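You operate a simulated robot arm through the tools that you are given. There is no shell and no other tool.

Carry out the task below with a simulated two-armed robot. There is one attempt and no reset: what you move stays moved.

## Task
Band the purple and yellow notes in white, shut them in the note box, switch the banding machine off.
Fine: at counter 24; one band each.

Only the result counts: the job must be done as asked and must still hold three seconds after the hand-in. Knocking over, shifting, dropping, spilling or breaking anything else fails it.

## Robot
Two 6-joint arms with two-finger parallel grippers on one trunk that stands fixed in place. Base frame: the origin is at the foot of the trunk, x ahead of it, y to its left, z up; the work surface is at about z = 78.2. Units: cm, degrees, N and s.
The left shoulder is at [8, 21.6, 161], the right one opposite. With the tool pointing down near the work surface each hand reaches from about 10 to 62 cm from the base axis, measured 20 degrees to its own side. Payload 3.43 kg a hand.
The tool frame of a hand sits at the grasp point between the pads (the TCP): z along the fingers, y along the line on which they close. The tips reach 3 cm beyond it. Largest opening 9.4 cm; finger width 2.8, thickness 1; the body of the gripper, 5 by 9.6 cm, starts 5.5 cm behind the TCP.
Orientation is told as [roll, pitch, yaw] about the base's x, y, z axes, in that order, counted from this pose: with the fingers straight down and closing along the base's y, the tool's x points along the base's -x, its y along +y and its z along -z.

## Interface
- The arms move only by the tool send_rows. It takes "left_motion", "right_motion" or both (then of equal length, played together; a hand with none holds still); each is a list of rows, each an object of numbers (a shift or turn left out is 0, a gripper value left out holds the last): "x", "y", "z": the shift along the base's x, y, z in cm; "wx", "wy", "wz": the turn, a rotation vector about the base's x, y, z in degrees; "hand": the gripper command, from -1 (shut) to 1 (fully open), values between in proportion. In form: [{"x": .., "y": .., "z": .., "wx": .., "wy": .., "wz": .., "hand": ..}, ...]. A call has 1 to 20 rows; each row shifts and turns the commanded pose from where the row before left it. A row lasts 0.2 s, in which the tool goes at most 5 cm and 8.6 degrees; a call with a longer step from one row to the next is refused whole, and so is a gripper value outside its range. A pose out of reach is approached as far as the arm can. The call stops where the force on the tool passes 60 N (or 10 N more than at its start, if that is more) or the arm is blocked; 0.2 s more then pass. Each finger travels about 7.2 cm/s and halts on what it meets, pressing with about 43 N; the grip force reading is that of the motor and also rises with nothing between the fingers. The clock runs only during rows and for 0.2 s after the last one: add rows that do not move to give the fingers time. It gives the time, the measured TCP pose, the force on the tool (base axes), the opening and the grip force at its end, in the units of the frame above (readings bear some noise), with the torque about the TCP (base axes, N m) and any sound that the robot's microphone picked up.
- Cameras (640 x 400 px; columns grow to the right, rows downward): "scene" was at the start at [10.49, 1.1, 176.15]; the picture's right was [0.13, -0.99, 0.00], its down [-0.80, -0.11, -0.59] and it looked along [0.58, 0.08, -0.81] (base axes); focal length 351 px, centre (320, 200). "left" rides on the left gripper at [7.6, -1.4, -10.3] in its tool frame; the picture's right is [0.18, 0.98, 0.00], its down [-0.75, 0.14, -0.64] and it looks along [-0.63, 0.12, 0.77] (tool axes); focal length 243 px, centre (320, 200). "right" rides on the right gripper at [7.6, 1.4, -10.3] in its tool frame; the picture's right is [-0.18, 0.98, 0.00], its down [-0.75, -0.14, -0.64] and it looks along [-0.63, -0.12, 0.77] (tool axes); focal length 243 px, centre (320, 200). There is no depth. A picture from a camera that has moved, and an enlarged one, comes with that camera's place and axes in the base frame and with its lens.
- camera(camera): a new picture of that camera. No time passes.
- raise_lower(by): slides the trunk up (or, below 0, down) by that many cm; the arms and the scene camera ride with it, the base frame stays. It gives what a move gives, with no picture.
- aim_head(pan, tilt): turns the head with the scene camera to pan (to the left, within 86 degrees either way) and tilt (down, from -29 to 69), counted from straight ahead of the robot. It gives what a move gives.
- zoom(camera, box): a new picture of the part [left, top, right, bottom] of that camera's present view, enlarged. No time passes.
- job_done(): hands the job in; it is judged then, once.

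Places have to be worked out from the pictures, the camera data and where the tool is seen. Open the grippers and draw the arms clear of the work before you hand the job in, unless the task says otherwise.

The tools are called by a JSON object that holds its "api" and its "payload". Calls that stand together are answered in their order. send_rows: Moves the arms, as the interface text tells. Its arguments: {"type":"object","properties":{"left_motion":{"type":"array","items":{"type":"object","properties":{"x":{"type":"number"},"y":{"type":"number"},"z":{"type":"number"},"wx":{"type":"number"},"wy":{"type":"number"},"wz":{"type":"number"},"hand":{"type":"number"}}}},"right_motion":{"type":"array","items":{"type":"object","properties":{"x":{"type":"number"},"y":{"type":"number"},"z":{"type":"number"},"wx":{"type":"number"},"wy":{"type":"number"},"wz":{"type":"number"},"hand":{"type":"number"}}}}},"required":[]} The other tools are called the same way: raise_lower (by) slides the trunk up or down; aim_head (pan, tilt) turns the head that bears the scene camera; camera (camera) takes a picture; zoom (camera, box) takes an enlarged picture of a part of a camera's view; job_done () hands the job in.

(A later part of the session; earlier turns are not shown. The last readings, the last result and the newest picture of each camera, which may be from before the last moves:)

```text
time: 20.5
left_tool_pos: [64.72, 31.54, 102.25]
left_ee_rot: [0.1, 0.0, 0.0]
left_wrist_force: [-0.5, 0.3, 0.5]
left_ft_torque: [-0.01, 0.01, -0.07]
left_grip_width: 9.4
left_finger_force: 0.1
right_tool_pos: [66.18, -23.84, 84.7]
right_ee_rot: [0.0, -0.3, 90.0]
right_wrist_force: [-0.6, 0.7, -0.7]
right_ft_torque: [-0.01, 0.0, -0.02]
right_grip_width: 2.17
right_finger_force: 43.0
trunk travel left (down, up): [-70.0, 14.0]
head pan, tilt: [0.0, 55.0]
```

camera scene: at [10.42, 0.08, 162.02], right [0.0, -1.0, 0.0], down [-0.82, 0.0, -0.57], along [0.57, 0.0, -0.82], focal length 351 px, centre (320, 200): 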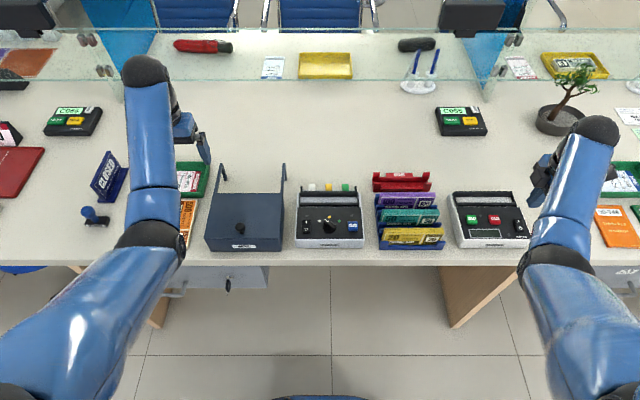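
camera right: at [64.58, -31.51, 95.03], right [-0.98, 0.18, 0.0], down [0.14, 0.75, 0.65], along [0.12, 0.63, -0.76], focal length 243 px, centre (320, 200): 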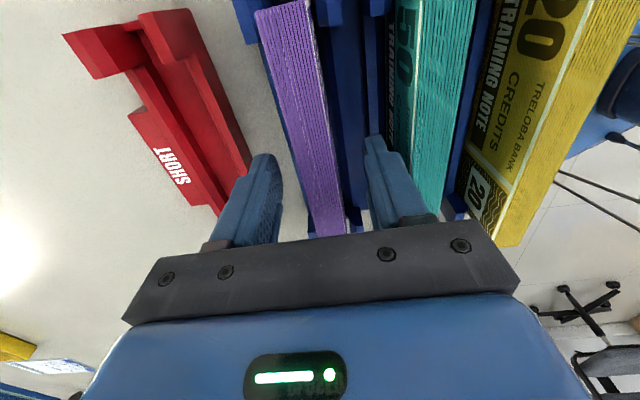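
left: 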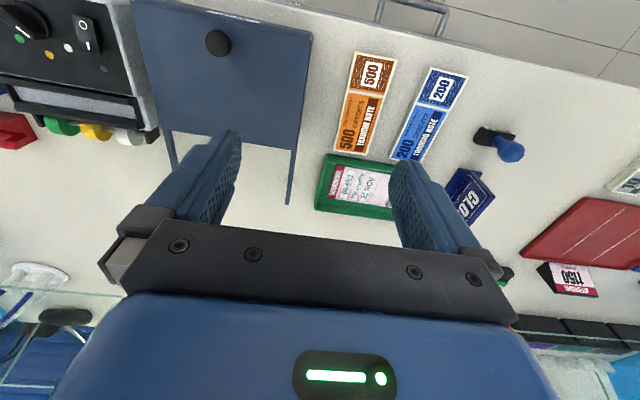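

Grip holds at 2.17 cm with no side force. I lift straight up.

{"api": "send_rows", "payload": {"right_motion": [{"z": 1}, {"z": 2}, {"z": 3}, {"z": 3}, {"z": 3}, {"z": 1}, {}]}}

{"api": "camera", "payload": {"camera": "right"}}

{"api": "camera", "payload": {"camera": "scene"}}

```text
time: 22.1
left_tool_pos: [64.91, 31.48, 102.43]
left_ee_rot: [0.0, 0.1, 0.0]
left_wrist_force: [0.0, 0.1, 0.7]
left_ft_torque: [0.03, 0.0, -0.01]
left_grip_width: 9.36
left_finger_force: 0.0
right_tool_pos: [66.21, -23.86, 97.86]
right_ee_rot: [0.0, -0.3, 90.0]
right_wrist_force: [-0.1, -0.1, -1.5]
right_ft_torque: [-0.02, 0.0, 0.02]
right_grip_width: 2.17
right_finger_force: 43.3
trunk travel left (down, up): [-70.0, 14.0]
head pan, tilt: [0.0, 55.0]
```

```text
taken
camera right: at [64.72, -31.59, 108.05], right [-0.98, 0.18, 0.0], down [0.14, 0.75, 0.65], along [0.12, 0.63, -0.76], focal length 243 px, centre (320, 200)
```

right: 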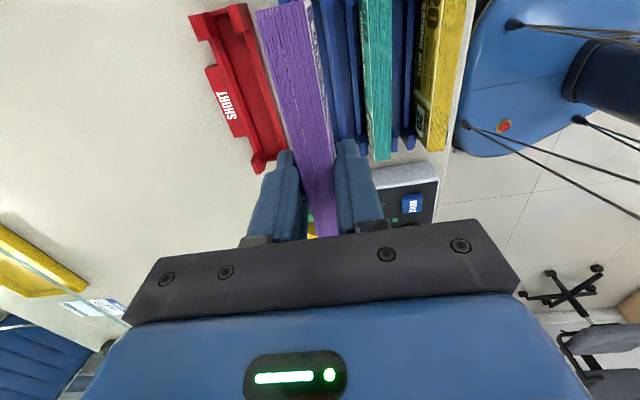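

```text
taken
camera scene: at [10.5, 0.11, 162.01], right [0.0, -1.0, 0.0], down [-0.82, 0.0, -0.57], along [0.57, 0.0, -0.82], focal length 351 px, centre (320, 200)
```

scene: 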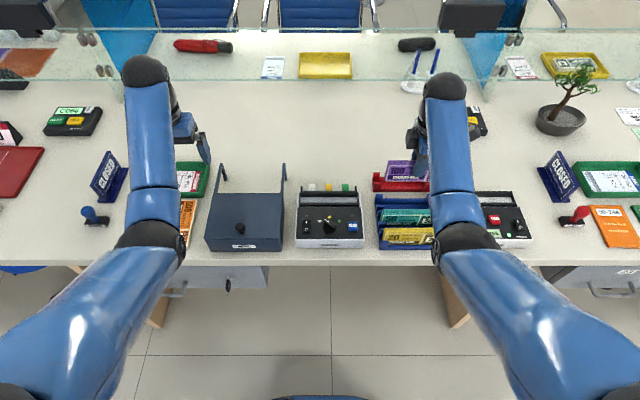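

Pack lifted cleanly. Now I study the counter slot and the emptied rack channel more closely to get the slot centre line.

{"api": "zoom", "payload": {"camera": "scene", "box": [480, 183, 530, 213]}}

{"api": "zoom", "payload": {"camera": "scene", "box": [365, 160, 435, 215]}}

{"api": "zoom", "payload": {"camera": "scene", "box": [292, 180, 372, 220]}}

```text
12.80 times, centred on (505, 198) of scene
camera zoom: at [10.5, 0.11, 162.01], right [0.0, -1.0, 0.0], down [-0.82, 0.0, -0.57], along [0.57, 0.0, -0.82], focal length 4491 px, centre (-2048, 226)
```

zoom: 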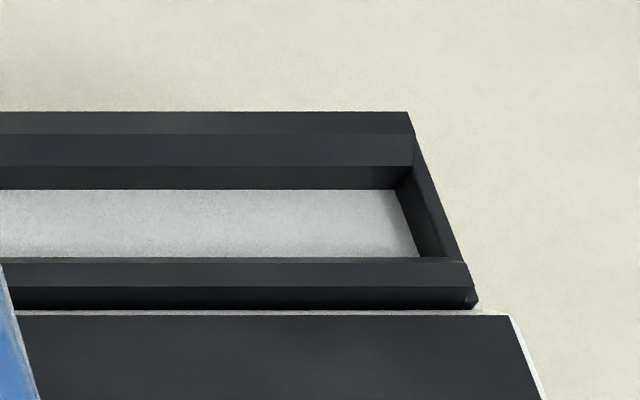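

```text
7.27 times, centred on (400, 188) of scene
camera zoom: at [10.5, 0.11, 162.01], right [0.0, -1.0, 0.0], down [-0.82, 0.0, -0.57], along [0.57, 0.0, -0.82], focal length 2552 px, centre (-262, 291)
```

zoom: 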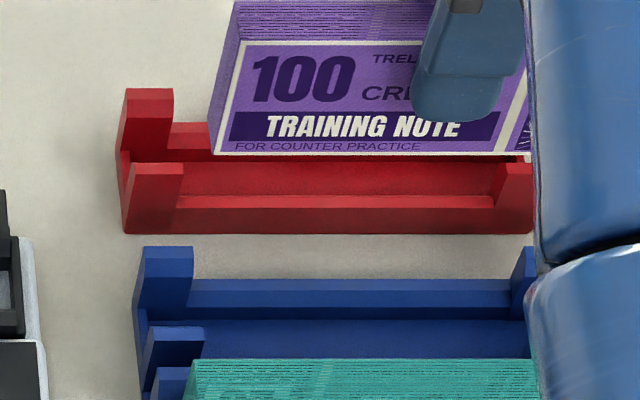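

```text
8.00 times, centred on (332, 200) of scene
camera zoom: at [10.5, 0.11, 162.01], right [0.0, -1.0, 0.0], down [-0.82, 0.0, -0.57], along [0.57, 0.0, -0.82], focal length 2807 px, centre (224, 200)
```

zoom: 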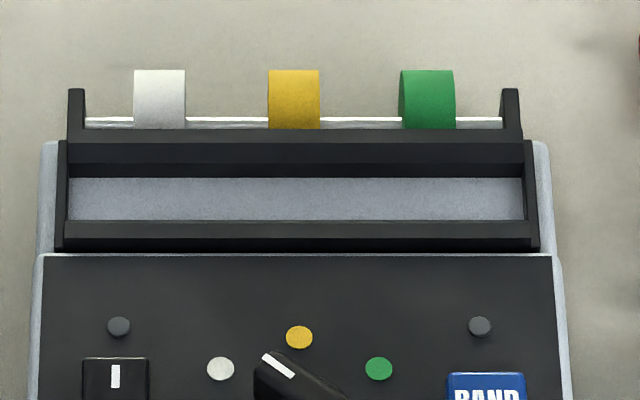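

The pack hangs from about 5.6 cm below TCP. The counter slot has chamfered rails: inner about x 64.8–67.2, y -37.5…-53.1, floor z≈82.5. I carry the pack over it to hover and compare.

{"api": "send_rows", "payload": {"right_motion": [{"y": -3}, {"y": -4.5}, {"y": -4.5}, {"y": -4.5}, {"y": -3.5}, {"y": -1.4, "x": -0.2}, {"z": -3}, {"z": -3}, {}]}}

{"api": "camera", "payload": {"camera": "right"}}

{"api": "zoom", "payload": {"camera": "scene", "box": [430, 160, 550, 250]}}

```text
time: 24.1
left_tool_pos: [64.85, 31.51, 102.36]
left_ee_rot: [0.1, 0.0, -0.1]
left_wrist_force: [0.1, 0.1, -0.4]
left_ft_torque: [0.02, 0.0, 0.01]
left_grip_width: 9.4
left_finger_force: 0.0
right_tool_pos: [65.86, -45.3, 91.71]
right_ee_rot: [-0.1, -0.3, 89.9]
right_wrist_force: [0.2, -0.4, -0.7]
right_ft_torque: [0.02, 0.0, 0.0]
right_grip_width: 2.17
right_finger_force: 43.3
trunk travel left (down, up): [-70.0, 14.0]
head pan, tilt: [0.0, 55.0]
```

```text
taken
camera right: at [64.37, -52.95, 101.97], right [-0.98, 0.18, 0.0], down [0.14, 0.75, 0.65], along [0.12, 0.63, -0.76], focal length 243 px, centre (320, 200)
```

right: 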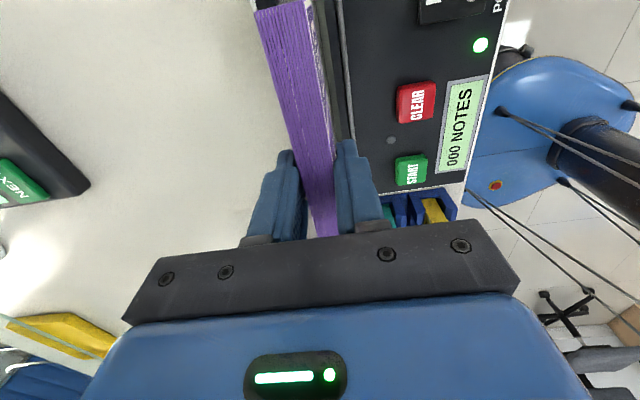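

```text
4.44 times, centred on (490, 205) of scene
camera zoom: at [10.46, 0.11, 162.01], right [0.0, -1.0, 0.0], down [-0.82, 0.0, -0.57], along [0.57, 0.0, -0.82], focal length 1559 px, centre (-436, 178)
```

zoom: 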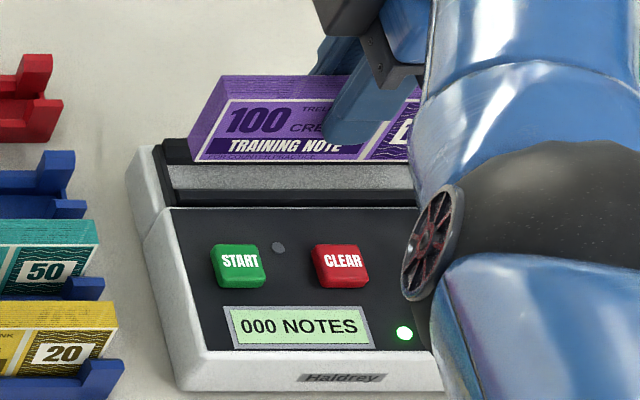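

Good alignment so far. I lower to just above the rails and compare at high zoom.

{"api": "send_rows", "payload": {"right_motion": [{"z": -0.8, "x": 0.1}, {"z": -0.5}, {}]}}

{"api": "zoom", "payload": {"camera": "scene", "box": [452, 175, 512, 215]}}

{"api": "zoom", "payload": {"camera": "right", "box": [240, 0, 380, 150]}}

```text
time: 24.9
left_tool_pos: [64.8, 31.52, 102.4]
left_ee_rot: [0.0, 0.0, 0.0]
left_wrist_force: [0.2, -0.4, 0.5]
left_ft_torque: [0.01, -0.02, -0.01]
left_grip_width: 9.39
left_finger_force: 0.0
right_tool_pos: [65.99, -45.14, 90.52]
right_ee_rot: [0.1, -0.4, 90.1]
right_wrist_force: [0.1, 0.4, -1.2]
right_ft_torque: [-0.02, -0.01, 0.02]
right_grip_width: 2.14
right_finger_force: 43.5
trunk travel left (down, up): [-70.0, 14.0]
head pan, tilt: [0.0, 55.0]
```

```text
10.00 times, centred on (482, 195) of scene
camera zoom: at [10.46, 0.12, 162.01], right [0.0, -1.0, 0.0], down [-0.82, 0.0, -0.57], along [0.57, 0.0, -0.82], focal length 3508 px, centre (-1300, 250)
```

zoom: 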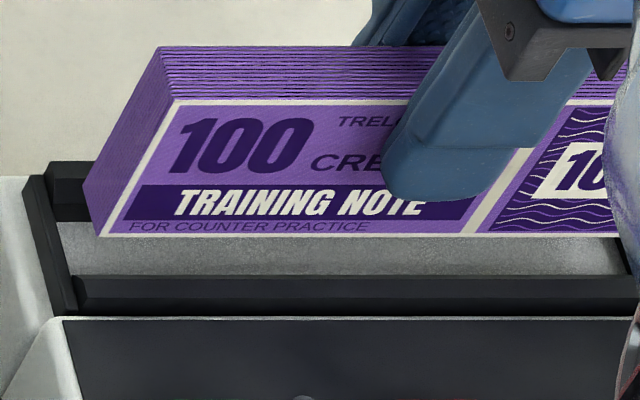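

```text
2.67 times, centred on (310, 75) of right
camera zoom: at [64.52, -52.9, 100.68], right [-0.98, 0.18, 0.0], down [0.14, 0.75, 0.65], along [0.12, 0.63, -0.76], focal length 647 px, centre (347, 533)
```

zoom: 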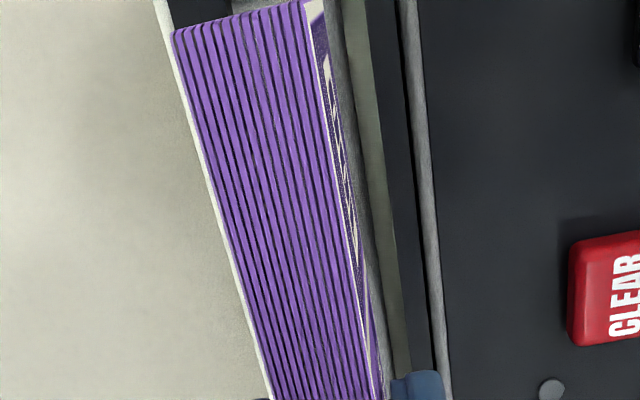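

The near-vertical wrist view puts the rail's inner edge at x≈64.85, and the pack front is at 64.91; ends have about 0.2 cm each. I lower slowly into the slot.

{"api": "send_rows", "payload": {"right_motion": [{"z": -0.4}, {"z": -0.4}, {"z": -0.3}, {"z": -0.3}, {"z": -0.2}, {}]}}

{"api": "zoom", "payload": {"camera": "scene", "box": [452, 175, 512, 215]}}

```text
time: 26.3
left_tool_pos: [64.83, 31.41, 102.42]
left_ee_rot: [0.0, 0.0, -0.1]
left_wrist_force: [0.3, -0.7, -0.4]
left_ft_torque: [-0.06, -0.04, 0.0]
left_grip_width: 9.41
left_finger_force: 0.0
right_tool_pos: [66.12, -45.23, 89.03]
right_ee_rot: [-0.1, -0.4, 90.0]
right_wrist_force: [0.4, 0.6, -2.2]
right_ft_torque: [0.03, -0.01, 0.01]
right_grip_width: 2.14
right_finger_force: 43.3
trunk travel left (down, up): [-70.0, 14.0]
head pan, tilt: [0.0, 55.0]
```

```text
10.00 times, centred on (482, 195) of scene
camera zoom: at [10.48, 0.1, 162.01], right [0.0, -1.0, 0.0], down [-0.82, 0.0, -0.57], along [0.57, 0.0, -0.82], focal length 3508 px, centre (-1300, 250)
```

zoom: 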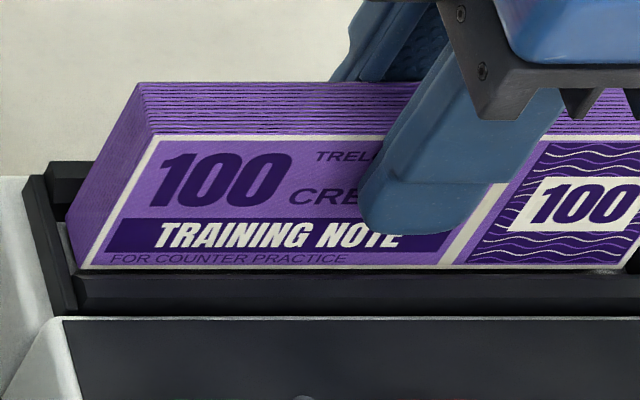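

No contact forces and the pack is entering between the rails. Continue down.

{"api": "send_rows", "payload": {"right_motion": [{"z": -0.25, "x": -0.05}, {"z": -0.25}, {"z": -0.2}, {"z": -0.2}, {}]}}

{"api": "zoom", "payload": {"camera": "scene", "box": [452, 175, 512, 215]}}

```text
time: 27.5
left_tool_pos: [64.83, 31.48, 102.45]
left_ee_rot: [0.0, 0.0, 0.0]
left_wrist_force: [-1.0, -0.1, 0.4]
left_ft_torque: [0.01, 0.01, 0.0]
left_grip_width: 9.39
left_finger_force: 0.0
right_tool_pos: [65.68, -45.14, 88.35]
right_ee_rot: [-0.2, -0.2, 89.9]
right_wrist_force: [1.6, -2.5, 6.6]
right_ft_torque: [0.53, -0.08, -0.1]
right_grip_width: 2.16
right_finger_force: 43.2
right hand out of reach, approached as far as the arm can: row 3
trunk travel left (down, up): [-70.0, 14.0]
head pan, tilt: [0.0, 55.0]
```

```text
10.00 times, centred on (482, 195) of scene
camera zoom: at [10.38, 0.15, 162.03], right [0.0, -1.0, 0.0], down [-0.82, 0.0, -0.57], along [0.57, 0.0, -0.82], focal length 3508 px, centre (-1300, 250)
```

zoom: 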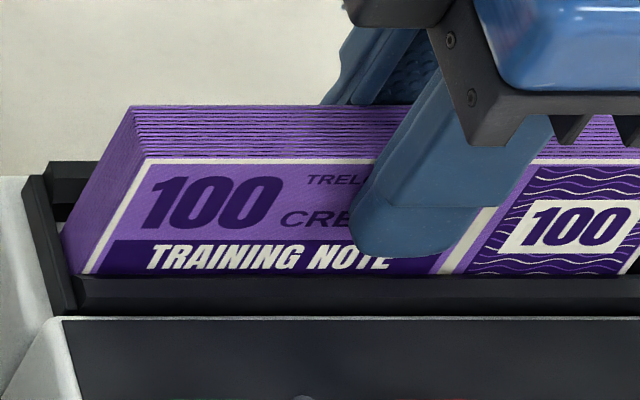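

The arm reached its stretch limit with the pack nearly seated (bottom ≈0.2 cm above the floor). I open the fingers to let it settle, then rise.

{"api": "send_rows", "payload": {"right_motion": [{"hand": -0.3}, {"hand": 0.0}, {"hand": 0.0}]}}

{"api": "zoom", "payload": {"camera": "scene", "box": [452, 175, 512, 215]}}

{"api": "camera", "payload": {"camera": "right"}}

```text
time: 28.3
left_tool_pos: [64.81, 31.4, 102.45]
left_ee_rot: [0.0, 0.0, -0.1]
left_wrist_force: [0.5, 0.1, 0.2]
left_ft_torque: [0.01, 0.01, 0.01]
left_grip_width: 9.37
left_finger_force: 0.0
right_tool_pos: [65.74, -45.17, 88.01]
right_ee_rot: [0.1, -0.3, 90.1]
right_wrist_force: [0.0, 0.6, 0.1]
right_ft_torque: [-0.02, 0.02, 0.03]
right_grip_width: 4.68
right_finger_force: 0.0
trunk travel left (down, up): [-70.0, 14.0]
head pan, tilt: [0.0, 55.0]
```

```text
10.00 times, centred on (482, 195) of scene
camera zoom: at [10.46, 0.12, 162.01], right [0.0, -1.0, 0.0], down [-0.82, 0.0, -0.57], along [0.57, 0.0, -0.82], focal length 3508 px, centre (-1300, 250)
```

zoom: 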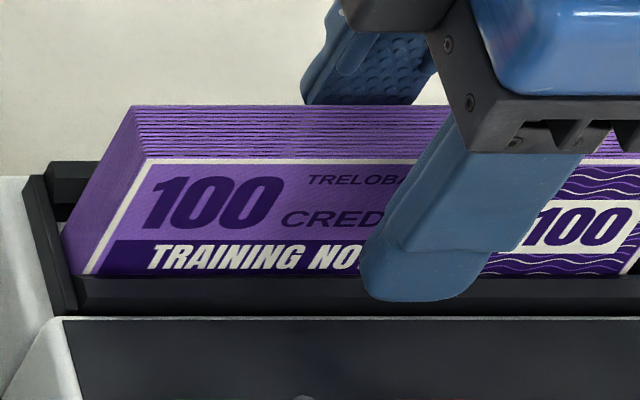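

```text
taken
camera right: at [64.18, -52.81, 98.36], right [-0.98, 0.18, 0.0], down [0.14, 0.75, 0.65], along [0.12, 0.63, -0.76], focal length 243 px, centre (320, 200)
```

right: 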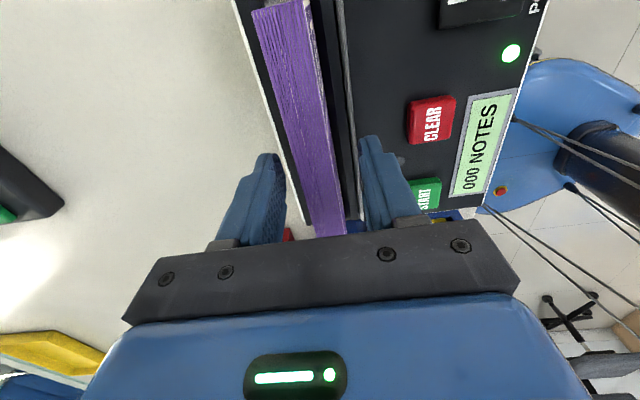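

The pack stands seated in the slot. I raise the hand clear and lower the trunk by 3 cm for more reach.

{"api": "send_rows", "payload": {"right_motion": [{"z": 2}, {"z": 3}, {"z": 4}, {"z": 2, "hand": -1}, {}]}}

{"api": "raise_lower", "payload": {"by": -3}}

{"api": "camera", "payload": {"camera": "right"}}

{"api": "zoom", "payload": {"camera": "scene", "box": [430, 160, 550, 250]}}

```text
time: 29.5
left_tool_pos: [64.76, 31.4, 102.31]
left_ee_rot: [0.1, 0.0, 0.1]
left_wrist_force: [0.4, -0.1, -0.6]
left_ft_torque: [0.0, 0.0, -0.01]
left_grip_width: 9.39
left_finger_force: 0.0
right_tool_pos: [68.73, -46.42, 98.26]
right_ee_rot: [0.3, -0.4, 90.1]
right_wrist_force: [-0.3, 0.0, -0.4]
right_ft_torque: [-0.01, 0.01, 0.0]
right_grip_width: 0.0
right_finger_force: 32.3
right hand out of reach, approached as far as the arm can: row 1, 2, 3, 4
trunk travel left (down, up): [-70.0, 14.0]
head pan, tilt: [0.0, 55.0]
```

```text
time: 30.2
left_tool_pos: [64.84, 31.44, 99.38]
left_ee_rot: [0.0, 0.0, 0.1]
left_wrist_force: [0.6, 0.1, -0.1]
left_ft_torque: [-0.03, 0.0, -0.01]
left_grip_width: 9.39
left_finger_force: 0.0
right_tool_pos: [68.85, -46.4, 95.01]
right_ee_rot: [0.1, -0.3, 90.1]
right_wrist_force: [0.4, 1.2, 1.0]
right_ft_torque: [0.0, 0.03, 0.0]
right_grip_width: 0.02
right_finger_force: 32.8
trunk travel left (down, up): [-67.0, 17.0]
head pan, tilt: [0.0, 55.0]
```

```text
taken
camera right: at [67.24, -54.07, 105.27], right [-0.98, 0.18, 0.0], down [0.14, 0.75, 0.65], along [0.12, 0.64, -0.76], focal length 243 px, centre (320, 200)
```

right: 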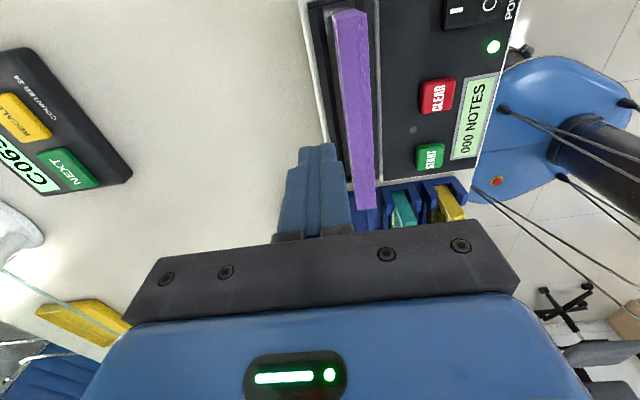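

```text
4.44 times, centred on (490, 205) of scene
camera zoom: at [10.49, 0.11, 159.01], right [0.0, -1.0, 0.0], down [-0.82, 0.0, -0.57], along [0.57, 0.0, -0.82], focal length 1559 px, centre (-436, 178)
```

zoom: 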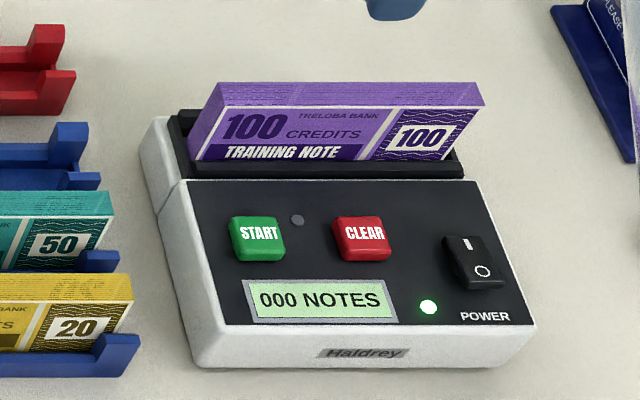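

The wrist camera shows a queue terminal that seems to read "COUNTER 24". I zoom on it and on the other terminals to learn what "counter 24" refers to.

{"api": "zoom", "payload": {"camera": "right", "box": [0, 40, 140, 200]}}

{"api": "camera", "payload": {"camera": "scene"}}

{"api": "zoom", "payload": {"camera": "scene", "box": [30, 80, 120, 150]}}

{"api": "zoom", "payload": {"camera": "scene", "box": [420, 80, 510, 150]}}

```text
2.50 times, centred on (70, 120) of right
camera zoom: at [67.24, -54.07, 105.27], right [-0.98, 0.18, 0.0], down [0.14, 0.75, 0.65], along [0.12, 0.64, -0.76], focal length 606 px, centre (945, 400)
```

zoom: 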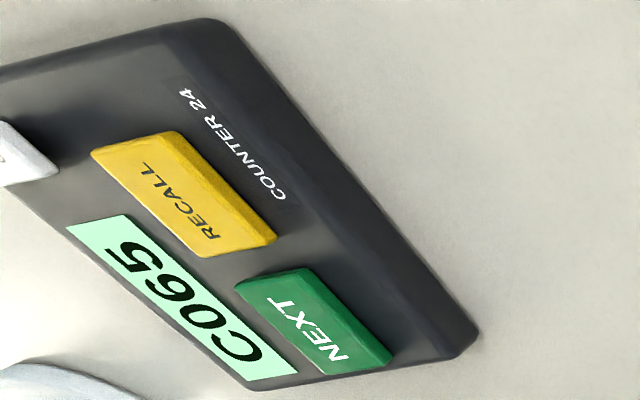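

```text
taken
camera scene: at [10.49, 0.11, 159.01], right [0.0, -1.0, 0.0], down [-0.82, 0.0, -0.57], along [0.57, 0.0, -0.82], focal length 351 px, centre (320, 200)
```

scene: 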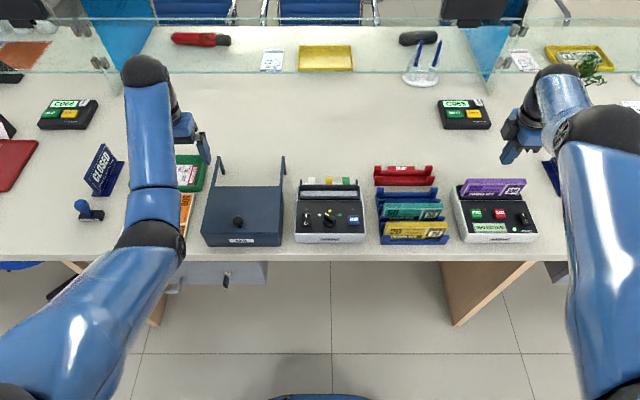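

```text
5.71 times, centred on (75, 115) of scene
camera zoom: at [10.49, 0.11, 159.01], right [0.0, -1.0, 0.0], down [-0.82, 0.0, -0.57], along [0.57, 0.0, -0.82], focal length 2005 px, centre (1720, 686)
```

zoom: 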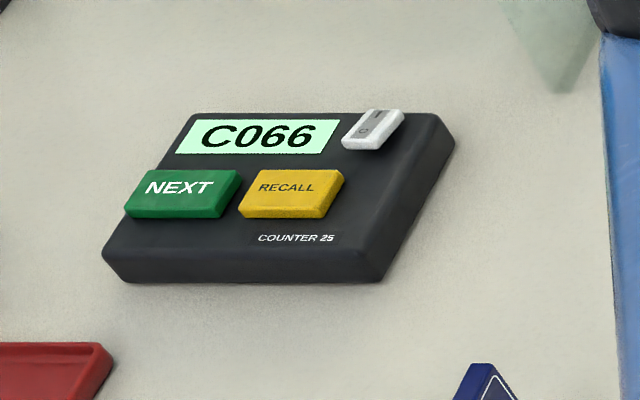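

```text
5.71 times, centred on (465, 115) of scene
camera zoom: at [10.49, 0.11, 159.01], right [0.0, -1.0, 0.0], down [-0.82, 0.0, -0.57], along [0.57, 0.0, -0.82], focal length 2005 px, centre (-509, 686)
```

zoom: 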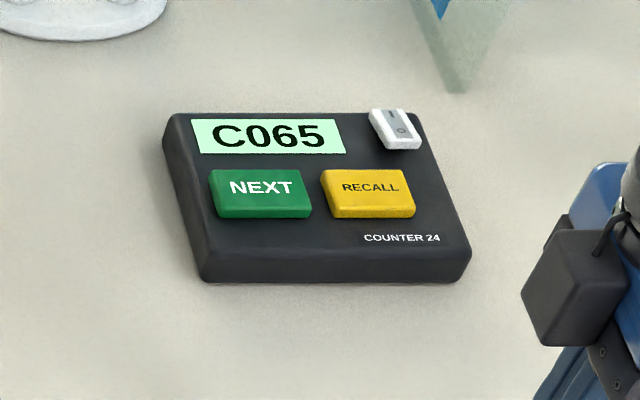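

Counter 24 is this teller station (left one is 25), so the packs in this rack are the right ones. One START press will also tell whether the number 24 could be a note count; I move the closed fingertips over START at about (58.4,-39.4).

{"api": "send_rows", "payload": {"right_motion": [{"x": -3.5, "y": 2.3}, {"x": -3.5, "y": 2.4}, {"x": -3.5, "y": 2.3}, {}]}}

{"api": "camera", "payload": {"camera": "right"}}

```text
time: 31.2
left_tool_pos: [64.84, 31.38, 99.34]
left_ee_rot: [0.1, -0.1, 0.0]
left_wrist_force: [0.1, -0.5, 0.2]
left_ft_torque: [-0.03, 0.01, -0.01]
left_grip_width: 9.41
left_finger_force: 0.1
right_tool_pos: [68.75, -44.2, 92.51]
right_ee_rot: [0.2, -0.4, 89.9]
right_wrist_force: [0.1, 0.3, 0.1]
right_ft_torque: [-0.02, -0.03, 0.01]
right_grip_width: 0.01
right_finger_force: 33.5
right hand out of reach, approached as far as the arm can: row 1, 2, 3
trunk travel left (down, up): [-67.0, 17.0]
head pan, tilt: [0.0, 55.0]
```

```text
taken
camera right: at [67.24, -51.83, 102.67], right [-0.98, 0.18, 0.0], down [0.14, 0.75, 0.65], along [0.11, 0.64, -0.76], focal length 243 px, centre (320, 200)
```

right: 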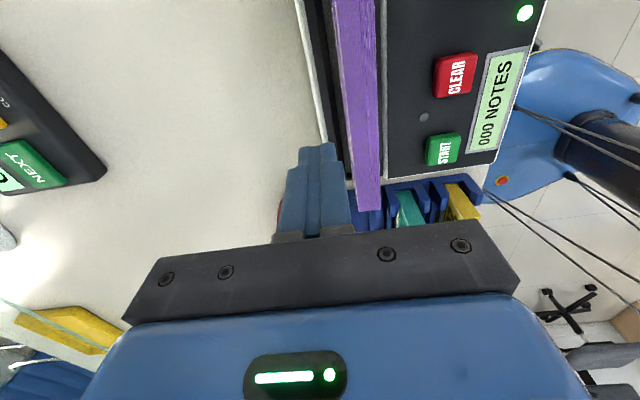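

The hand slid along its reach limit instead. I probe with an empty row to see whether the command is still out of reach.

{"api": "send_rows", "payload": {"right_motion": [{}]}}

{"api": "camera", "payload": {"camera": "scene"}}

```text
time: 31.6
left_tool_pos: [64.9, 31.49, 99.41]
left_ee_rot: [0.0, 0.0, 0.0]
left_wrist_force: [0.3, -0.3, -0.1]
left_ft_torque: [0.02, 0.01, -0.01]
left_grip_width: 9.42
left_finger_force: 0.1
right_tool_pos: [68.64, -44.11, 92.52]
right_ee_rot: [0.2, -0.4, 90.0]
right_wrist_force: [0.0, 0.3, -0.7]
right_ft_torque: [-0.01, 0.02, 0.0]
right_grip_width: 0.01
right_finger_force: 32.9
trunk travel left (down, up): [-67.0, 17.0]
head pan, tilt: [0.0, 55.0]
```

```text
taken
camera scene: at [10.46, 0.13, 159.01], right [0.0, -1.0, 0.0], down [-0.82, 0.0, -0.57], along [0.57, 0.0, -0.82], focal length 351 px, centre (320, 200)
```

scene: 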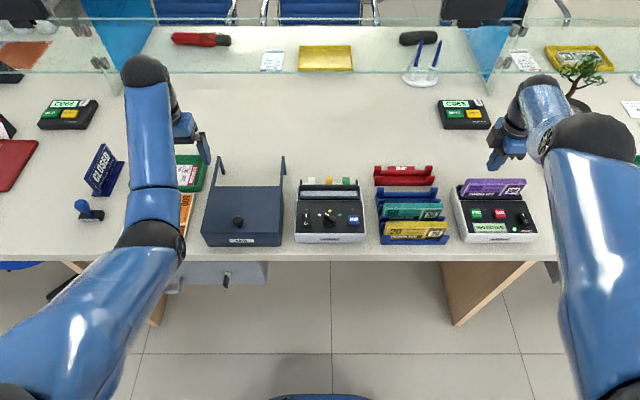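

The right arm seems to have changed its elbow posture when it passed full stretch. I look at it with the head turned.

{"api": "aim_head", "payload": {"pan": -35, "tilt": 40}}

{"api": "camera", "payload": {"camera": "scene"}}

```text
time: 32.6
left_tool_pos: [64.98, 31.41, 99.43]
left_ee_rot: [-0.1, 0.0, 0.0]
left_wrist_force: [0.0, 0.0, 0.3]
left_ft_torque: [0.03, -0.01, -0.01]
left_grip_width: 9.42
left_finger_force: 0.0
right_tool_pos: [68.74, -44.2, 92.48]
right_ee_rot: [0.2, -0.3, 90.1]
right_wrist_force: [1.3, 0.5, 0.3]
right_ft_torque: [0.01, 0.02, 0.01]
right_grip_width: 0.0
right_finger_force: 33.2
trunk travel left (down, up): [-67.0, 17.0]
head pan, tilt: [-35.0, 40.0]
```

```text
taken
camera scene: at [10.23, -4.75, 161.08], right [-0.57, -0.82, 0.0], down [-0.53, 0.37, -0.77], along [0.63, -0.44, -0.64], focal length 351 px, centre (320, 200)
```

scene: 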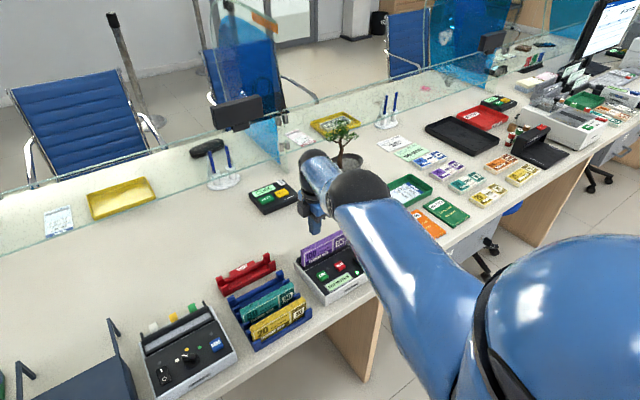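

The right arm is fully straight, which stalls inward motion. I'll swing it up and slightly outward so the elbow can bend back the old way, in free air behind the counter.

{"api": "send_rows", "payload": {"right_motion": [{"x": 1.5, "y": -0.6, "z": 3}, {"x": 1.0, "y": -0.4, "z": 3}, {}]}}

{"api": "send_rows", "payload": {"right_motion": [{"x": -0.6, "y": 0.2, "z": 4}, {"x": -1, "y": 0.4, "z": 1}, {}]}}

{"api": "camera", "payload": {"camera": "scene"}}

```text
time: 33.4
left_tool_pos: [64.92, 31.43, 99.42]
left_ee_rot: [0.0, 0.1, 0.0]
left_wrist_force: [0.1, -0.2, -0.2]
left_ft_torque: [0.0, -0.02, 0.01]
left_grip_width: 9.42
left_finger_force: 0.0
right_tool_pos: [70.46, -44.88, 98.56]
right_ee_rot: [0.3, -0.5, 90.1]
right_wrist_force: [0.3, -0.7, -0.2]
right_ft_torque: [-0.01, -0.01, 0.04]
right_grip_width: 0.01
right_finger_force: 33.0
right hand out of reach, approached as far as the arm can: row 1
trunk travel left (down, up): [-67.0, 17.0]
head pan, tilt: [-35.0, 40.0]
```

```text
time: 34.2
left_tool_pos: [64.86, 31.49, 99.4]
left_ee_rot: [0.0, 0.1, 0.0]
left_wrist_force: [0.5, -0.2, -0.9]
left_ft_torque: [0.01, 0.0, 0.02]
left_grip_width: 9.41
left_finger_force: 0.1
right_tool_pos: [71.06, -45.06, 103.19]
right_ee_rot: [0.3, -0.3, 90.0]
right_wrist_force: [0.5, 0.7, 0.3]
right_ft_torque: [0.01, 0.01, 0.02]
right_grip_width: 0.0
right_finger_force: 33.2
right hand out of reach, approached as far as the arm can: row 1, 2
trunk travel left (down, up): [-67.0, 17.0]
head pan, tilt: [-35.0, 40.0]
```

```text
taken
camera scene: at [10.28, -4.8, 161.07], right [-0.57, -0.82, 0.0], down [-0.53, 0.37, -0.77], along [0.63, -0.44, -0.64], focal length 351 px, centre (320, 200)
```

scene: 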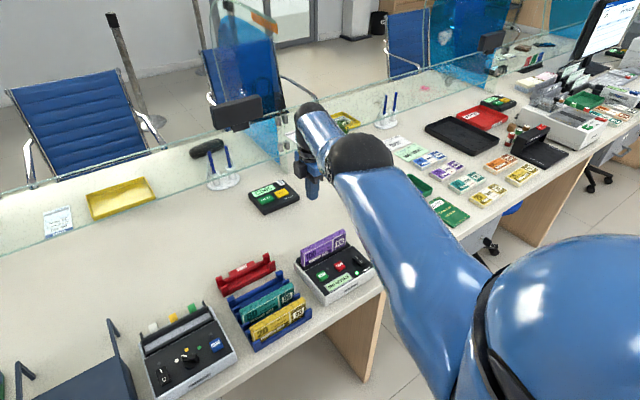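

Still straight. I push outward first and then swing up along the reach sphere, so that the elbow passes zero to its former side, then pull inward.

{"api": "send_rows", "payload": {"right_motion": [{"x": 1.5, "y": -0.5}, {"x": 0.4, "y": -0.15, "z": 4.5}, {"x": 0.2, "y": -0.07, "z": 4.5}, {"x": 0, "z": 4.5}, {"x": -0.1, "y": 0.04, "z": 4}, {}]}}

{"api": "send_rows", "payload": {"right_motion": [{"x": -2, "y": 0.7}, {"x": -2, "y": 0.7}, {}]}}

```text
time: 35.6
left_tool_pos: [64.98, 31.46, 99.26]
left_ee_rot: [0.1, 0.1, -0.1]
left_wrist_force: [0.0, -0.2, -0.7]
left_ft_torque: [0.02, 0.03, 0.0]
left_grip_width: 9.41
left_finger_force: 0.0
right_tool_pos: [71.64, -45.37, 120.84]
right_ee_rot: [0.1, -0.5, 89.9]
right_wrist_force: [0.6, 0.2, -0.2]
right_ft_torque: [-0.02, 0.01, 0.01]
right_grip_width: 0.0
right_finger_force: 32.9
right hand out of reach, approached as far as the arm can: row 1
trunk travel left (down, up): [-67.0, 17.0]
head pan, tilt: [-35.0, 40.0]
```

```text
time: 36.4
left_tool_pos: [64.79, 31.53, 99.29]
left_ee_rot: [-0.1, 0.0, 0.0]
left_wrist_force: [-0.3, 0.6, -0.4]
left_ft_torque: [0.02, 0.01, 0.04]
left_grip_width: 9.4
left_finger_force: 0.0
right_tool_pos: [71.33, -45.36, 120.94]
right_ee_rot: [0.3, -0.3, 89.9]
right_wrist_force: [0.0, 0.7, 0.1]
right_ft_torque: [0.06, 0.03, 0.02]
right_grip_width: 0.01
right_finger_force: 33.6
right hand out of reach, approached as far as the arm can: row 1, 2
trunk travel left (down, up): [-67.0, 17.0]
head pan, tilt: [-35.0, 40.0]
```

Still not bending at this height. I look at the arm to judge which way the elbow is bent.

{"api": "camera", "payload": {"camera": "scene"}}

{"api": "camera", "payload": {"camera": "left"}}

```text
taken
camera scene: at [10.27, -4.78, 161.08], right [-0.57, -0.82, 0.0], down [-0.53, 0.37, -0.77], along [0.63, -0.44, -0.64], focal length 351 px, centre (320, 200)
```

scene: 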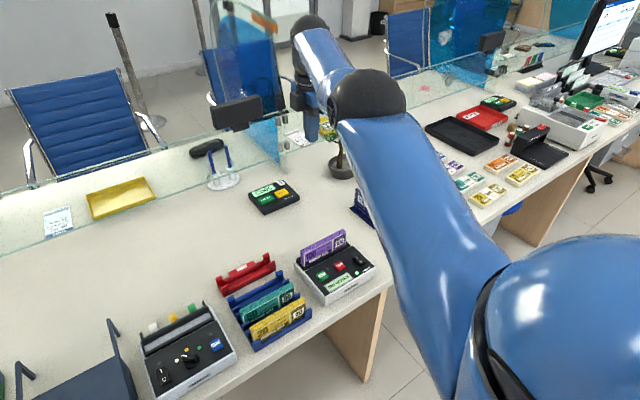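

```text
taken
camera left: at [57.27, 29.93, 109.53], right [-0.18, 0.98, 0.0], down [0.75, 0.14, 0.64], along [0.63, 0.12, -0.77], focal length 243 px, centre (320, 200)
```

left: 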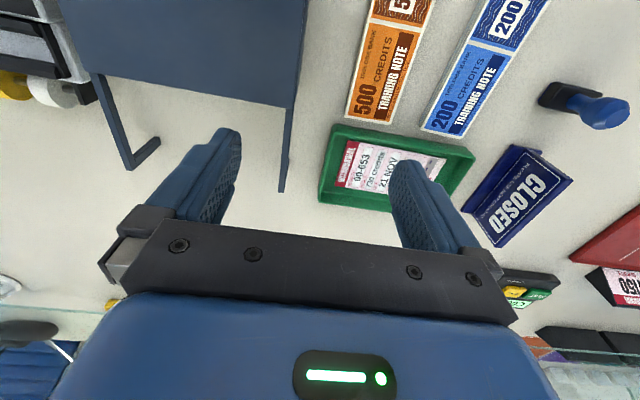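

The elbow now appears slightly below the shoulder–wrist line, i.e. bent the right way, so only the height blocks retreat. I go down and inward together.

{"api": "send_rows", "payload": {"right_motion": [{"x": -0.8, "y": 0.3, "z": -4}, {"x": -1.2, "y": 0.4, "z": -4}, {}]}}

{"api": "camera", "payload": {"camera": "scene"}}

```text
time: 37.2
left_tool_pos: [64.78, 31.39, 99.53]
left_ee_rot: [0.0, 0.0, 0.0]
left_wrist_force: [0.0, -0.9, 0.9]
left_ft_torque: [-0.01, -0.01, 0.02]
left_grip_width: 9.4
left_finger_force: 0.0
right_tool_pos: [71.63, -45.49, 113.15]
right_ee_rot: [0.2, -0.5, 90.0]
right_wrist_force: [-0.2, -0.1, 0.0]
right_ft_torque: [0.01, -0.02, 0.01]
right_grip_width: 0.0
right_finger_force: 33.4
right hand out of reach, approached as far as the arm can: row 1, 2
trunk travel left (down, up): [-67.0, 17.0]
head pan, tilt: [-35.0, 40.0]
```

```text
taken
camera scene: at [10.15, -4.72, 161.09], right [-0.57, -0.82, 0.0], down [-0.53, 0.37, -0.77], along [0.63, -0.44, -0.64], focal length 351 px, centre (320, 200)
```

scene: 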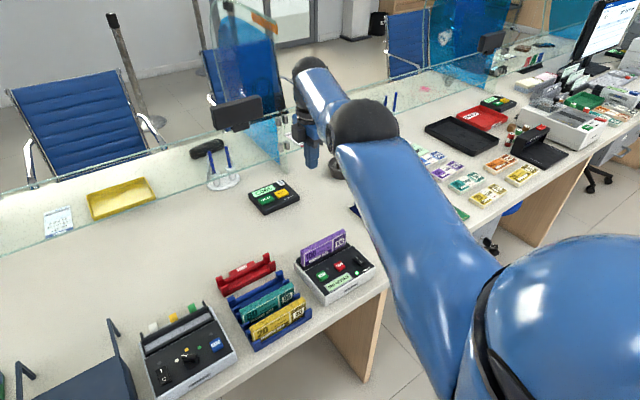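

I try a longer series of purely inward rows to let the elbow bend grow.

{"api": "send_rows", "payload": {"right_motion": [{"x": -4, "y": 1.4}, {"x": -4, "y": 1.4}, {"x": -4, "y": 1.4}, {"x": -4, "y": 1.4}, {}]}}

{"api": "camera", "payload": {"camera": "scene"}}

```text
time: 38.4
left_tool_pos: [64.81, 31.45, 99.46]
left_ee_rot: [0.0, 0.0, 0.0]
left_wrist_force: [-0.3, -0.4, -0.5]
left_ft_torque: [-0.01, -0.05, 0.02]
left_grip_width: 9.4
left_finger_force: 0.0
right_tool_pos: [71.69, -45.6, 112.99]
right_ee_rot: [0.2, -0.4, 90.0]
right_wrist_force: [-0.1, 0.0, -0.2]
right_ft_torque: [0.0, 0.01, 0.05]
right_grip_width: 0.01
right_finger_force: 33.0
right hand out of reach, approached as far as the arm can: row 1, 2, 3, 4
trunk travel left (down, up): [-67.0, 17.0]
head pan, tilt: [-35.0, 40.0]
```

```text
taken
camera scene: at [10.23, -4.76, 161.08], right [-0.57, -0.82, 0.0], down [-0.53, 0.37, -0.77], along [0.63, -0.44, -0.64], focal length 351 px, centre (320, 200)
```

scene: 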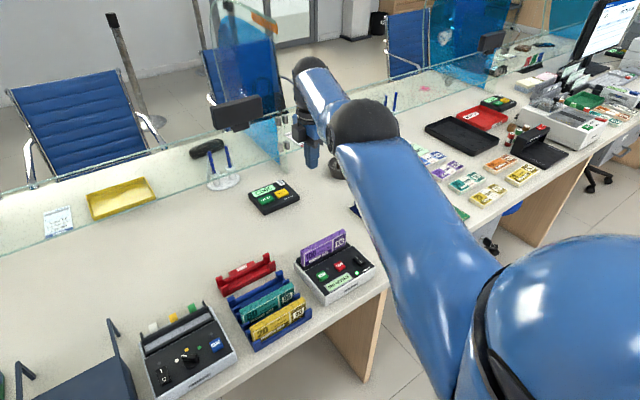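

The retreat seems blocked by the wrist's slope limit at this height, not by the wrong elbow side. I descend with only a slight inward component so each step stays reachable.

{"api": "send_rows", "payload": {"right_motion": [{"x": -0.2, "y": 0.07, "z": -3}, {"x": -0.4, "y": 0.15, "z": -3}, {"x": -0.6, "y": 0.22, "z": -3}, {}]}}

{"api": "camera", "payload": {"camera": "scene"}}

```text
time: 39.4
left_tool_pos: [64.77, 31.5, 99.31]
left_ee_rot: [0.0, -0.1, -0.1]
left_wrist_force: [0.0, -0.2, 0.0]
left_ft_torque: [-0.01, -0.04, -0.01]
left_grip_width: 9.41
left_finger_force: 0.1
right_tool_pos: [71.17, -45.38, 103.95]
right_ee_rot: [0.3, -0.4, 90.0]
right_wrist_force: [-0.9, 0.2, -0.6]
right_ft_torque: [-0.01, 0.01, 0.04]
right_grip_width: 0.02
right_finger_force: 33.0
right hand out of reach, approached as far as the arm can: row 3
trunk travel left (down, up): [-67.0, 17.0]
head pan, tilt: [-35.0, 40.0]
```

```text
taken
camera scene: at [10.2, -4.75, 161.08], right [-0.57, -0.82, 0.0], down [-0.53, 0.37, -0.77], along [0.63, -0.44, -0.64], focal length 351 px, centre (320, 200)
```

scene: 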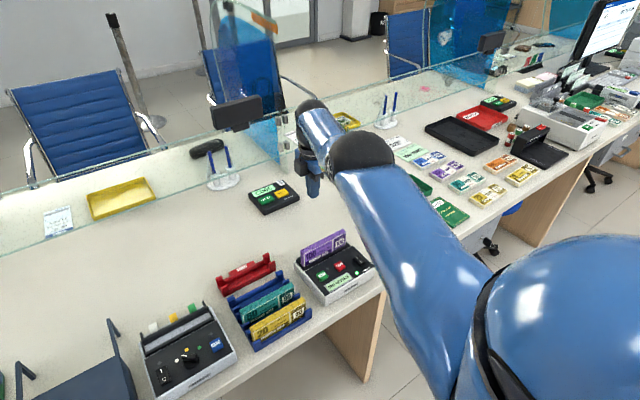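

Still pinned at the wrong side. I repeat the manoeuvre lower: descend along the sphere, push outward to full stretch, then swing up with a slight inward pull.

{"api": "send_rows", "payload": {"right_motion": [{"x": -0.7, "y": 0.27, "z": -4.7}, {"x": -1.1, "y": 0.42, "z": -4.7}, {"x": 3.5, "y": -1.3}, {"x": 0.75, "y": -0.28, "z": 4.8}, {"x": -0.9, "y": 0.33, "z": 0.5}, {"x": -0.9, "y": 0.33, "z": 0.5}, {}]}}

```text
time: 41.0
left_tool_pos: [64.8, 31.44, 99.38]
left_ee_rot: [0.0, 0.0, -0.1]
left_wrist_force: [0.3, -0.7, -0.2]
left_ft_torque: [0.01, 0.01, 0.02]
left_grip_width: 9.39
left_finger_force: 0.1
right_tool_pos: [70.36, -45.0, 100.27]
right_ee_rot: [0.2, -0.4, 90.0]
right_wrist_force: [-0.3, 1.1, 0.0]
right_ft_torque: [-0.02, 0.04, -0.02]
right_grip_width: 0.01
right_finger_force: 33.1
right hand out of reach, approached as far as the arm can: row 3, 5, 6
trunk travel left (down, up): [-67.0, 17.0]
head pan, tilt: [-35.0, 40.0]
```

Inward pulls stay blocked. Since the tool's pitch is coupled with the elbow, I stretch fully once more, then pitch the fingers outward about the wrist (which should drive the elbow the right way) and pull inward.

{"api": "send_rows", "payload": {"right_motion": [{"x": 2.8, "y": -1.0}, {"x": 4.15, "y": -1.55, "z": 0.35, "wx": -3.0, "wy": -8.0}, {"x": -0.8, "y": 0.3}, {"x": -1.5, "y": 0.5}, {}]}}

{"api": "camera", "payload": {"camera": "scene"}}

```text
time: 42.2
left_tool_pos: [64.87, 31.61, 99.41]
left_ee_rot: [0.0, 0.0, 0.0]
left_wrist_force: [-0.1, -0.4, 0.6]
left_ft_torque: [0.0, 0.01, 0.0]
left_grip_width: 9.38
left_finger_force: 0.0
right_tool_pos: [73.52, -46.03, 100.92]
right_ee_rot: [-7.8, 2.6, 89.9]
right_wrist_force: [-0.7, -0.3, -0.6]
right_ft_torque: [0.02, 0.0, 0.02]
right_grip_width: 0.0
right_finger_force: 33.2
right hand out of reach, approached as far as the arm can: row 1, 2, 3, 4
trunk travel left (down, up): [-67.0, 17.0]
head pan, tilt: [-35.0, 40.0]
```

```text
taken
camera scene: at [10.25, -4.77, 161.08], right [-0.57, -0.82, 0.0], down [-0.53, 0.37, -0.77], along [0.63, -0.44, -0.64], focal length 351 px, centre (320, 200)
```

scene: 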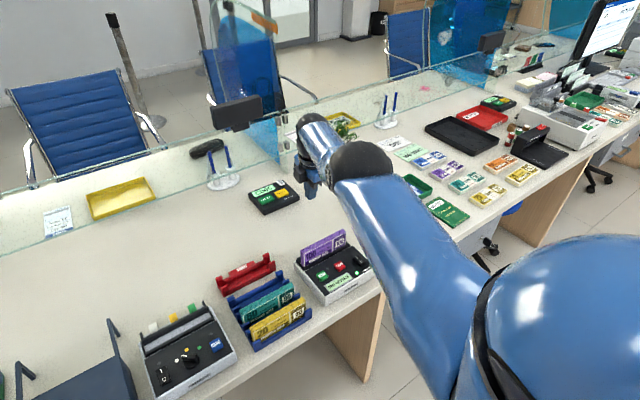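

I test whether inward motion is now possible with this pitch.

{"api": "send_rows", "payload": {"right_motion": [{"x": -1.9, "y": 0.7}, {"x": -1.9, "y": 0.7}, {"x": -1.9, "y": 0.7}, {}]}}

```text
time: 43.2
left_tool_pos: [64.86, 31.4, 99.45]
left_ee_rot: [0.0, 0.0, 0.0]
left_wrist_force: [-0.3, 0.6, -0.8]
left_ft_torque: [-0.02, 0.02, 0.01]
left_grip_width: 9.39
left_finger_force: 0.0
right_tool_pos: [73.51, -46.11, 101.11]
right_ee_rot: [-7.8, 2.7, 90.0]
right_wrist_force: [-0.7, 0.0, -0.2]
right_ft_torque: [0.0, -0.01, -0.03]
right_grip_width: 0.0
right_finger_force: 33.8
right hand out of reach, approached as far as the arm can: row 1, 2, 3
trunk travel left (down, up): [-67.0, 17.0]
head pan, tilt: [-35.0, 40.0]
```

Completely pinned inward. I try a series of outward pulses of different size each followed by an inward pull, watching which rows become reachable; the hand stays in free air.

{"api": "send_rows", "payload": {"right_motion": [{"x": 0.3, "y": -0.1}, {"x": -0.6, "y": 0.2}, {"x": 0.6, "y": -0.2}, {"x": -1, "y": 0.35}, {"x": 1, "y": -0.35}, {"x": -1.5, "y": 0.5}, {"x": 2, "y": -0.7}, {"x": -2, "y": 0.7}, {"x": 4, "y": -1.4}, {"x": -3, "y": 1.1}, {}]}}

```text
time: 45.6
left_tool_pos: [64.75, 31.44, 99.39]
left_ee_rot: [0.1, -0.1, 0.0]
left_wrist_force: [-0.7, 0.2, 0.9]
left_ft_torque: [0.0, -0.02, -0.02]
left_grip_width: 9.37
left_finger_force: 0.1
right_tool_pos: [73.62, -46.2, 101.08]
right_ee_rot: [-7.8, 2.6, 89.9]
right_wrist_force: [0.4, -0.1, 1.0]
right_ft_torque: [-0.01, 0.03, 0.0]
right_grip_width: 0.0
right_finger_force: 32.8
right hand out of reach, approached as far as the arm can: row 2, 4, 5, 6, 7, 8, 9, 10
trunk travel left (down, up): [-67.0, 17.0]
head pan, tilt: [-35.0, 40.0]
```

The elbow seems to sit about 17° past straight. I stretch to the maximum, then combine a downward swing with further outward pitching (which should drive the elbow the normal way) and pull inward.

{"api": "send_rows", "payload": {"right_motion": [{"x": 1.9, "y": -0.7}, {"x": 2.1, "y": -0.78, "z": -2.2, "wx": -3.0, "wy": -8.0}, {"x": -0.7, "y": 0.25, "z": -0.3}, {"x": -0.9, "y": 0.35, "z": -0.3}, {"x": -0.9, "y": 0.35, "z": -0.3}, {}]}}

{"api": "camera", "payload": {"camera": "scene"}}

```text
time: 47.0
left_tool_pos: [64.8, 31.46, 99.47]
left_ee_rot: [0.0, -0.1, 0.0]
left_wrist_force: [0.9, -0.8, -0.1]
left_ft_torque: [0.0, 0.0, -0.01]
left_grip_width: 9.38
left_finger_force: 0.1
right_tool_pos: [75.45, -46.94, 97.89]
right_ee_rot: [-15.9, 5.5, 89.4]
right_wrist_force: [0.1, -0.2, 0.1]
right_ft_torque: [-0.01, -0.02, 0.02]
right_grip_width: 0.0
right_finger_force: 33.0
right hand out of reach, approached as far as the arm can: row 1, 3, 4, 5
trunk travel left (down, up): [-67.0, 17.0]
head pan, tilt: [-35.0, 40.0]
```

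```text
taken
camera scene: at [10.22, -4.76, 161.08], right [-0.57, -0.82, 0.0], down [-0.53, 0.37, -0.77], along [0.63, -0.44, -0.64], focal length 351 px, centre (320, 200)
```

scene: 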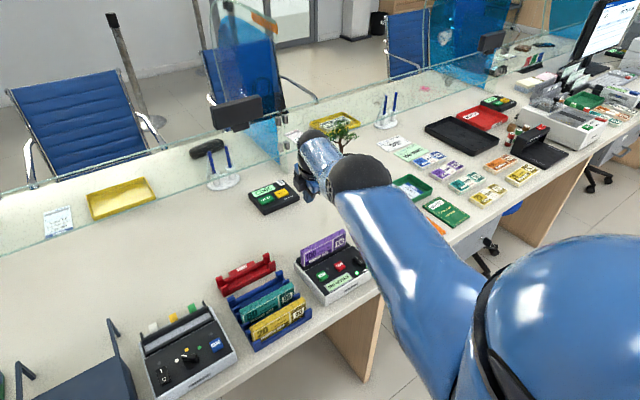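

I repeat with continued upward swings just beyond full stretch (all unreachable outward), so the elbow is carried through straight, then pull inward gently.

{"api": "send_rows", "payload": {"right_motion": [{"x": 1.3, "y": -0.49, "z": 1.8}, {"x": 1.3, "y": -0.49, "z": 1.8}, {"x": 1.3, "y": -0.49, "z": 1.8}, {"x": 1.3, "y": -0.49, "z": 1.8}, {"x": 0.1, "y": -0.03, "z": 2}, {"x": -0.2, "y": 0.07, "z": 1}, {"x": -0.4, "y": 0.14}, {"x": -0.8, "y": 0.28}, {"x": -1.5, "y": 0.5}, {}]}}

```text
time: 49.2
left_tool_pos: [64.73, 31.47, 99.33]
left_ee_rot: [0.0, 0.0, -0.1]
left_wrist_force: [0.4, -0.3, 0.0]
left_ft_torque: [0.03, -0.01, 0.04]
left_grip_width: 9.42
left_finger_force: 0.2
right_tool_pos: [77.12, -47.56, 108.64]
right_ee_rot: [-15.7, 5.7, 89.3]
right_wrist_force: [-0.4, 0.5, 0.2]
right_ft_torque: [0.01, 0.02, 0.0]
right_grip_width: 0.0
right_finger_force: 33.3
right hand out of reach, approached as far as the arm can: row 1, 2, 3, 4, 6, 7, 8, 9
trunk travel left (down, up): [-67.0, 17.0]
head pan, tilt: [-35.0, 40.0]
```

I measure how outward commands resolve: one outward row, then read the pose.

{"api": "send_rows", "payload": {"right_motion": [{"x": 1.4, "y": -0.5}, {}, {}]}}

{"api": "send_rows", "payload": {"right_motion": [{"x": -0.3, "y": 0.1}, {}, {}]}}

{"api": "send_rows", "payload": {"right_motion": [{"x": -0.3, "y": 0.1}, {}, {}]}}

{"api": "send_rows", "payload": {"right_motion": [{"x": -0.3, "y": 0.1}, {}, {}]}}

```text
time: 50.0
left_tool_pos: [64.82, 31.43, 99.44]
left_ee_rot: [-0.1, 0.1, 0.0]
left_wrist_force: [0.0, -0.6, -0.5]
left_ft_torque: [-0.01, 0.02, -0.01]
left_grip_width: 9.4
left_finger_force: 0.1
right_tool_pos: [77.21, -47.45, 108.71]
right_ee_rot: [-15.8, 5.6, 89.3]
right_wrist_force: [-0.5, 0.3, -0.3]
right_ft_torque: [0.01, 0.0, 0.0]
right_grip_width: 0.0
right_finger_force: 32.8
right hand out of reach, approached as far as the arm can: row 1
trunk travel left (down, up): [-67.0, 17.0]
head pan, tilt: [-35.0, 40.0]
```

```text
time: 50.8
left_tool_pos: [64.89, 31.42, 99.42]
left_ee_rot: [0.1, 0.0, 0.0]
left_wrist_force: [0.2, -0.6, 0.5]
left_ft_torque: [-0.02, 0.01, 0.01]
left_grip_width: 9.39
left_finger_force: 0.1
right_tool_pos: [77.22, -47.41, 108.84]
right_ee_rot: [-15.9, 5.6, 89.3]
right_wrist_force: [0.7, -0.4, -0.4]
right_ft_torque: [0.03, 0.02, 0.02]
right_grip_width: 0.04
right_finger_force: 33.5
trunk travel left (down, up): [-67.0, 17.0]
head pan, tilt: [-35.0, 40.0]
```

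```text
time: 51.6
left_tool_pos: [64.85, 31.4, 99.36]
left_ee_rot: [0.0, 0.0, 0.0]
left_wrist_force: [0.0, -0.3, 0.4]
left_ft_torque: [-0.01, -0.01, -0.03]
left_grip_width: 9.43
left_finger_force: 0.2
right_tool_pos: [77.25, -47.48, 108.62]
right_ee_rot: [-15.8, 5.6, 89.3]
right_wrist_force: [-1.0, 0.5, -0.7]
right_ft_torque: [0.01, 0.03, 0.0]
right_grip_width: 0.0
right_finger_force: 33.3
right hand out of reach, approached as far as the arm can: row 1
trunk travel left (down, up): [-67.0, 17.0]
head pan, tilt: [-35.0, 40.0]
```

```text
time: 52.4
left_tool_pos: [64.85, 31.51, 99.39]
left_ee_rot: [-0.1, 0.0, 0.0]
left_wrist_force: [-0.3, 1.1, -0.6]
left_ft_torque: [0.0, 0.01, -0.01]
left_grip_width: 9.4
left_finger_force: 0.1
right_tool_pos: [77.14, -47.44, 108.75]
right_ee_rot: [-16.0, 5.5, 89.2]
right_wrist_force: [0.0, -0.3, -0.2]
right_ft_torque: [0.03, 0.0, 0.0]
right_grip_width: 0.03
right_finger_force: 33.0
trunk travel left (down, up): [-67.0, 17.0]
head pan, tilt: [-35.0, 40.0]
```

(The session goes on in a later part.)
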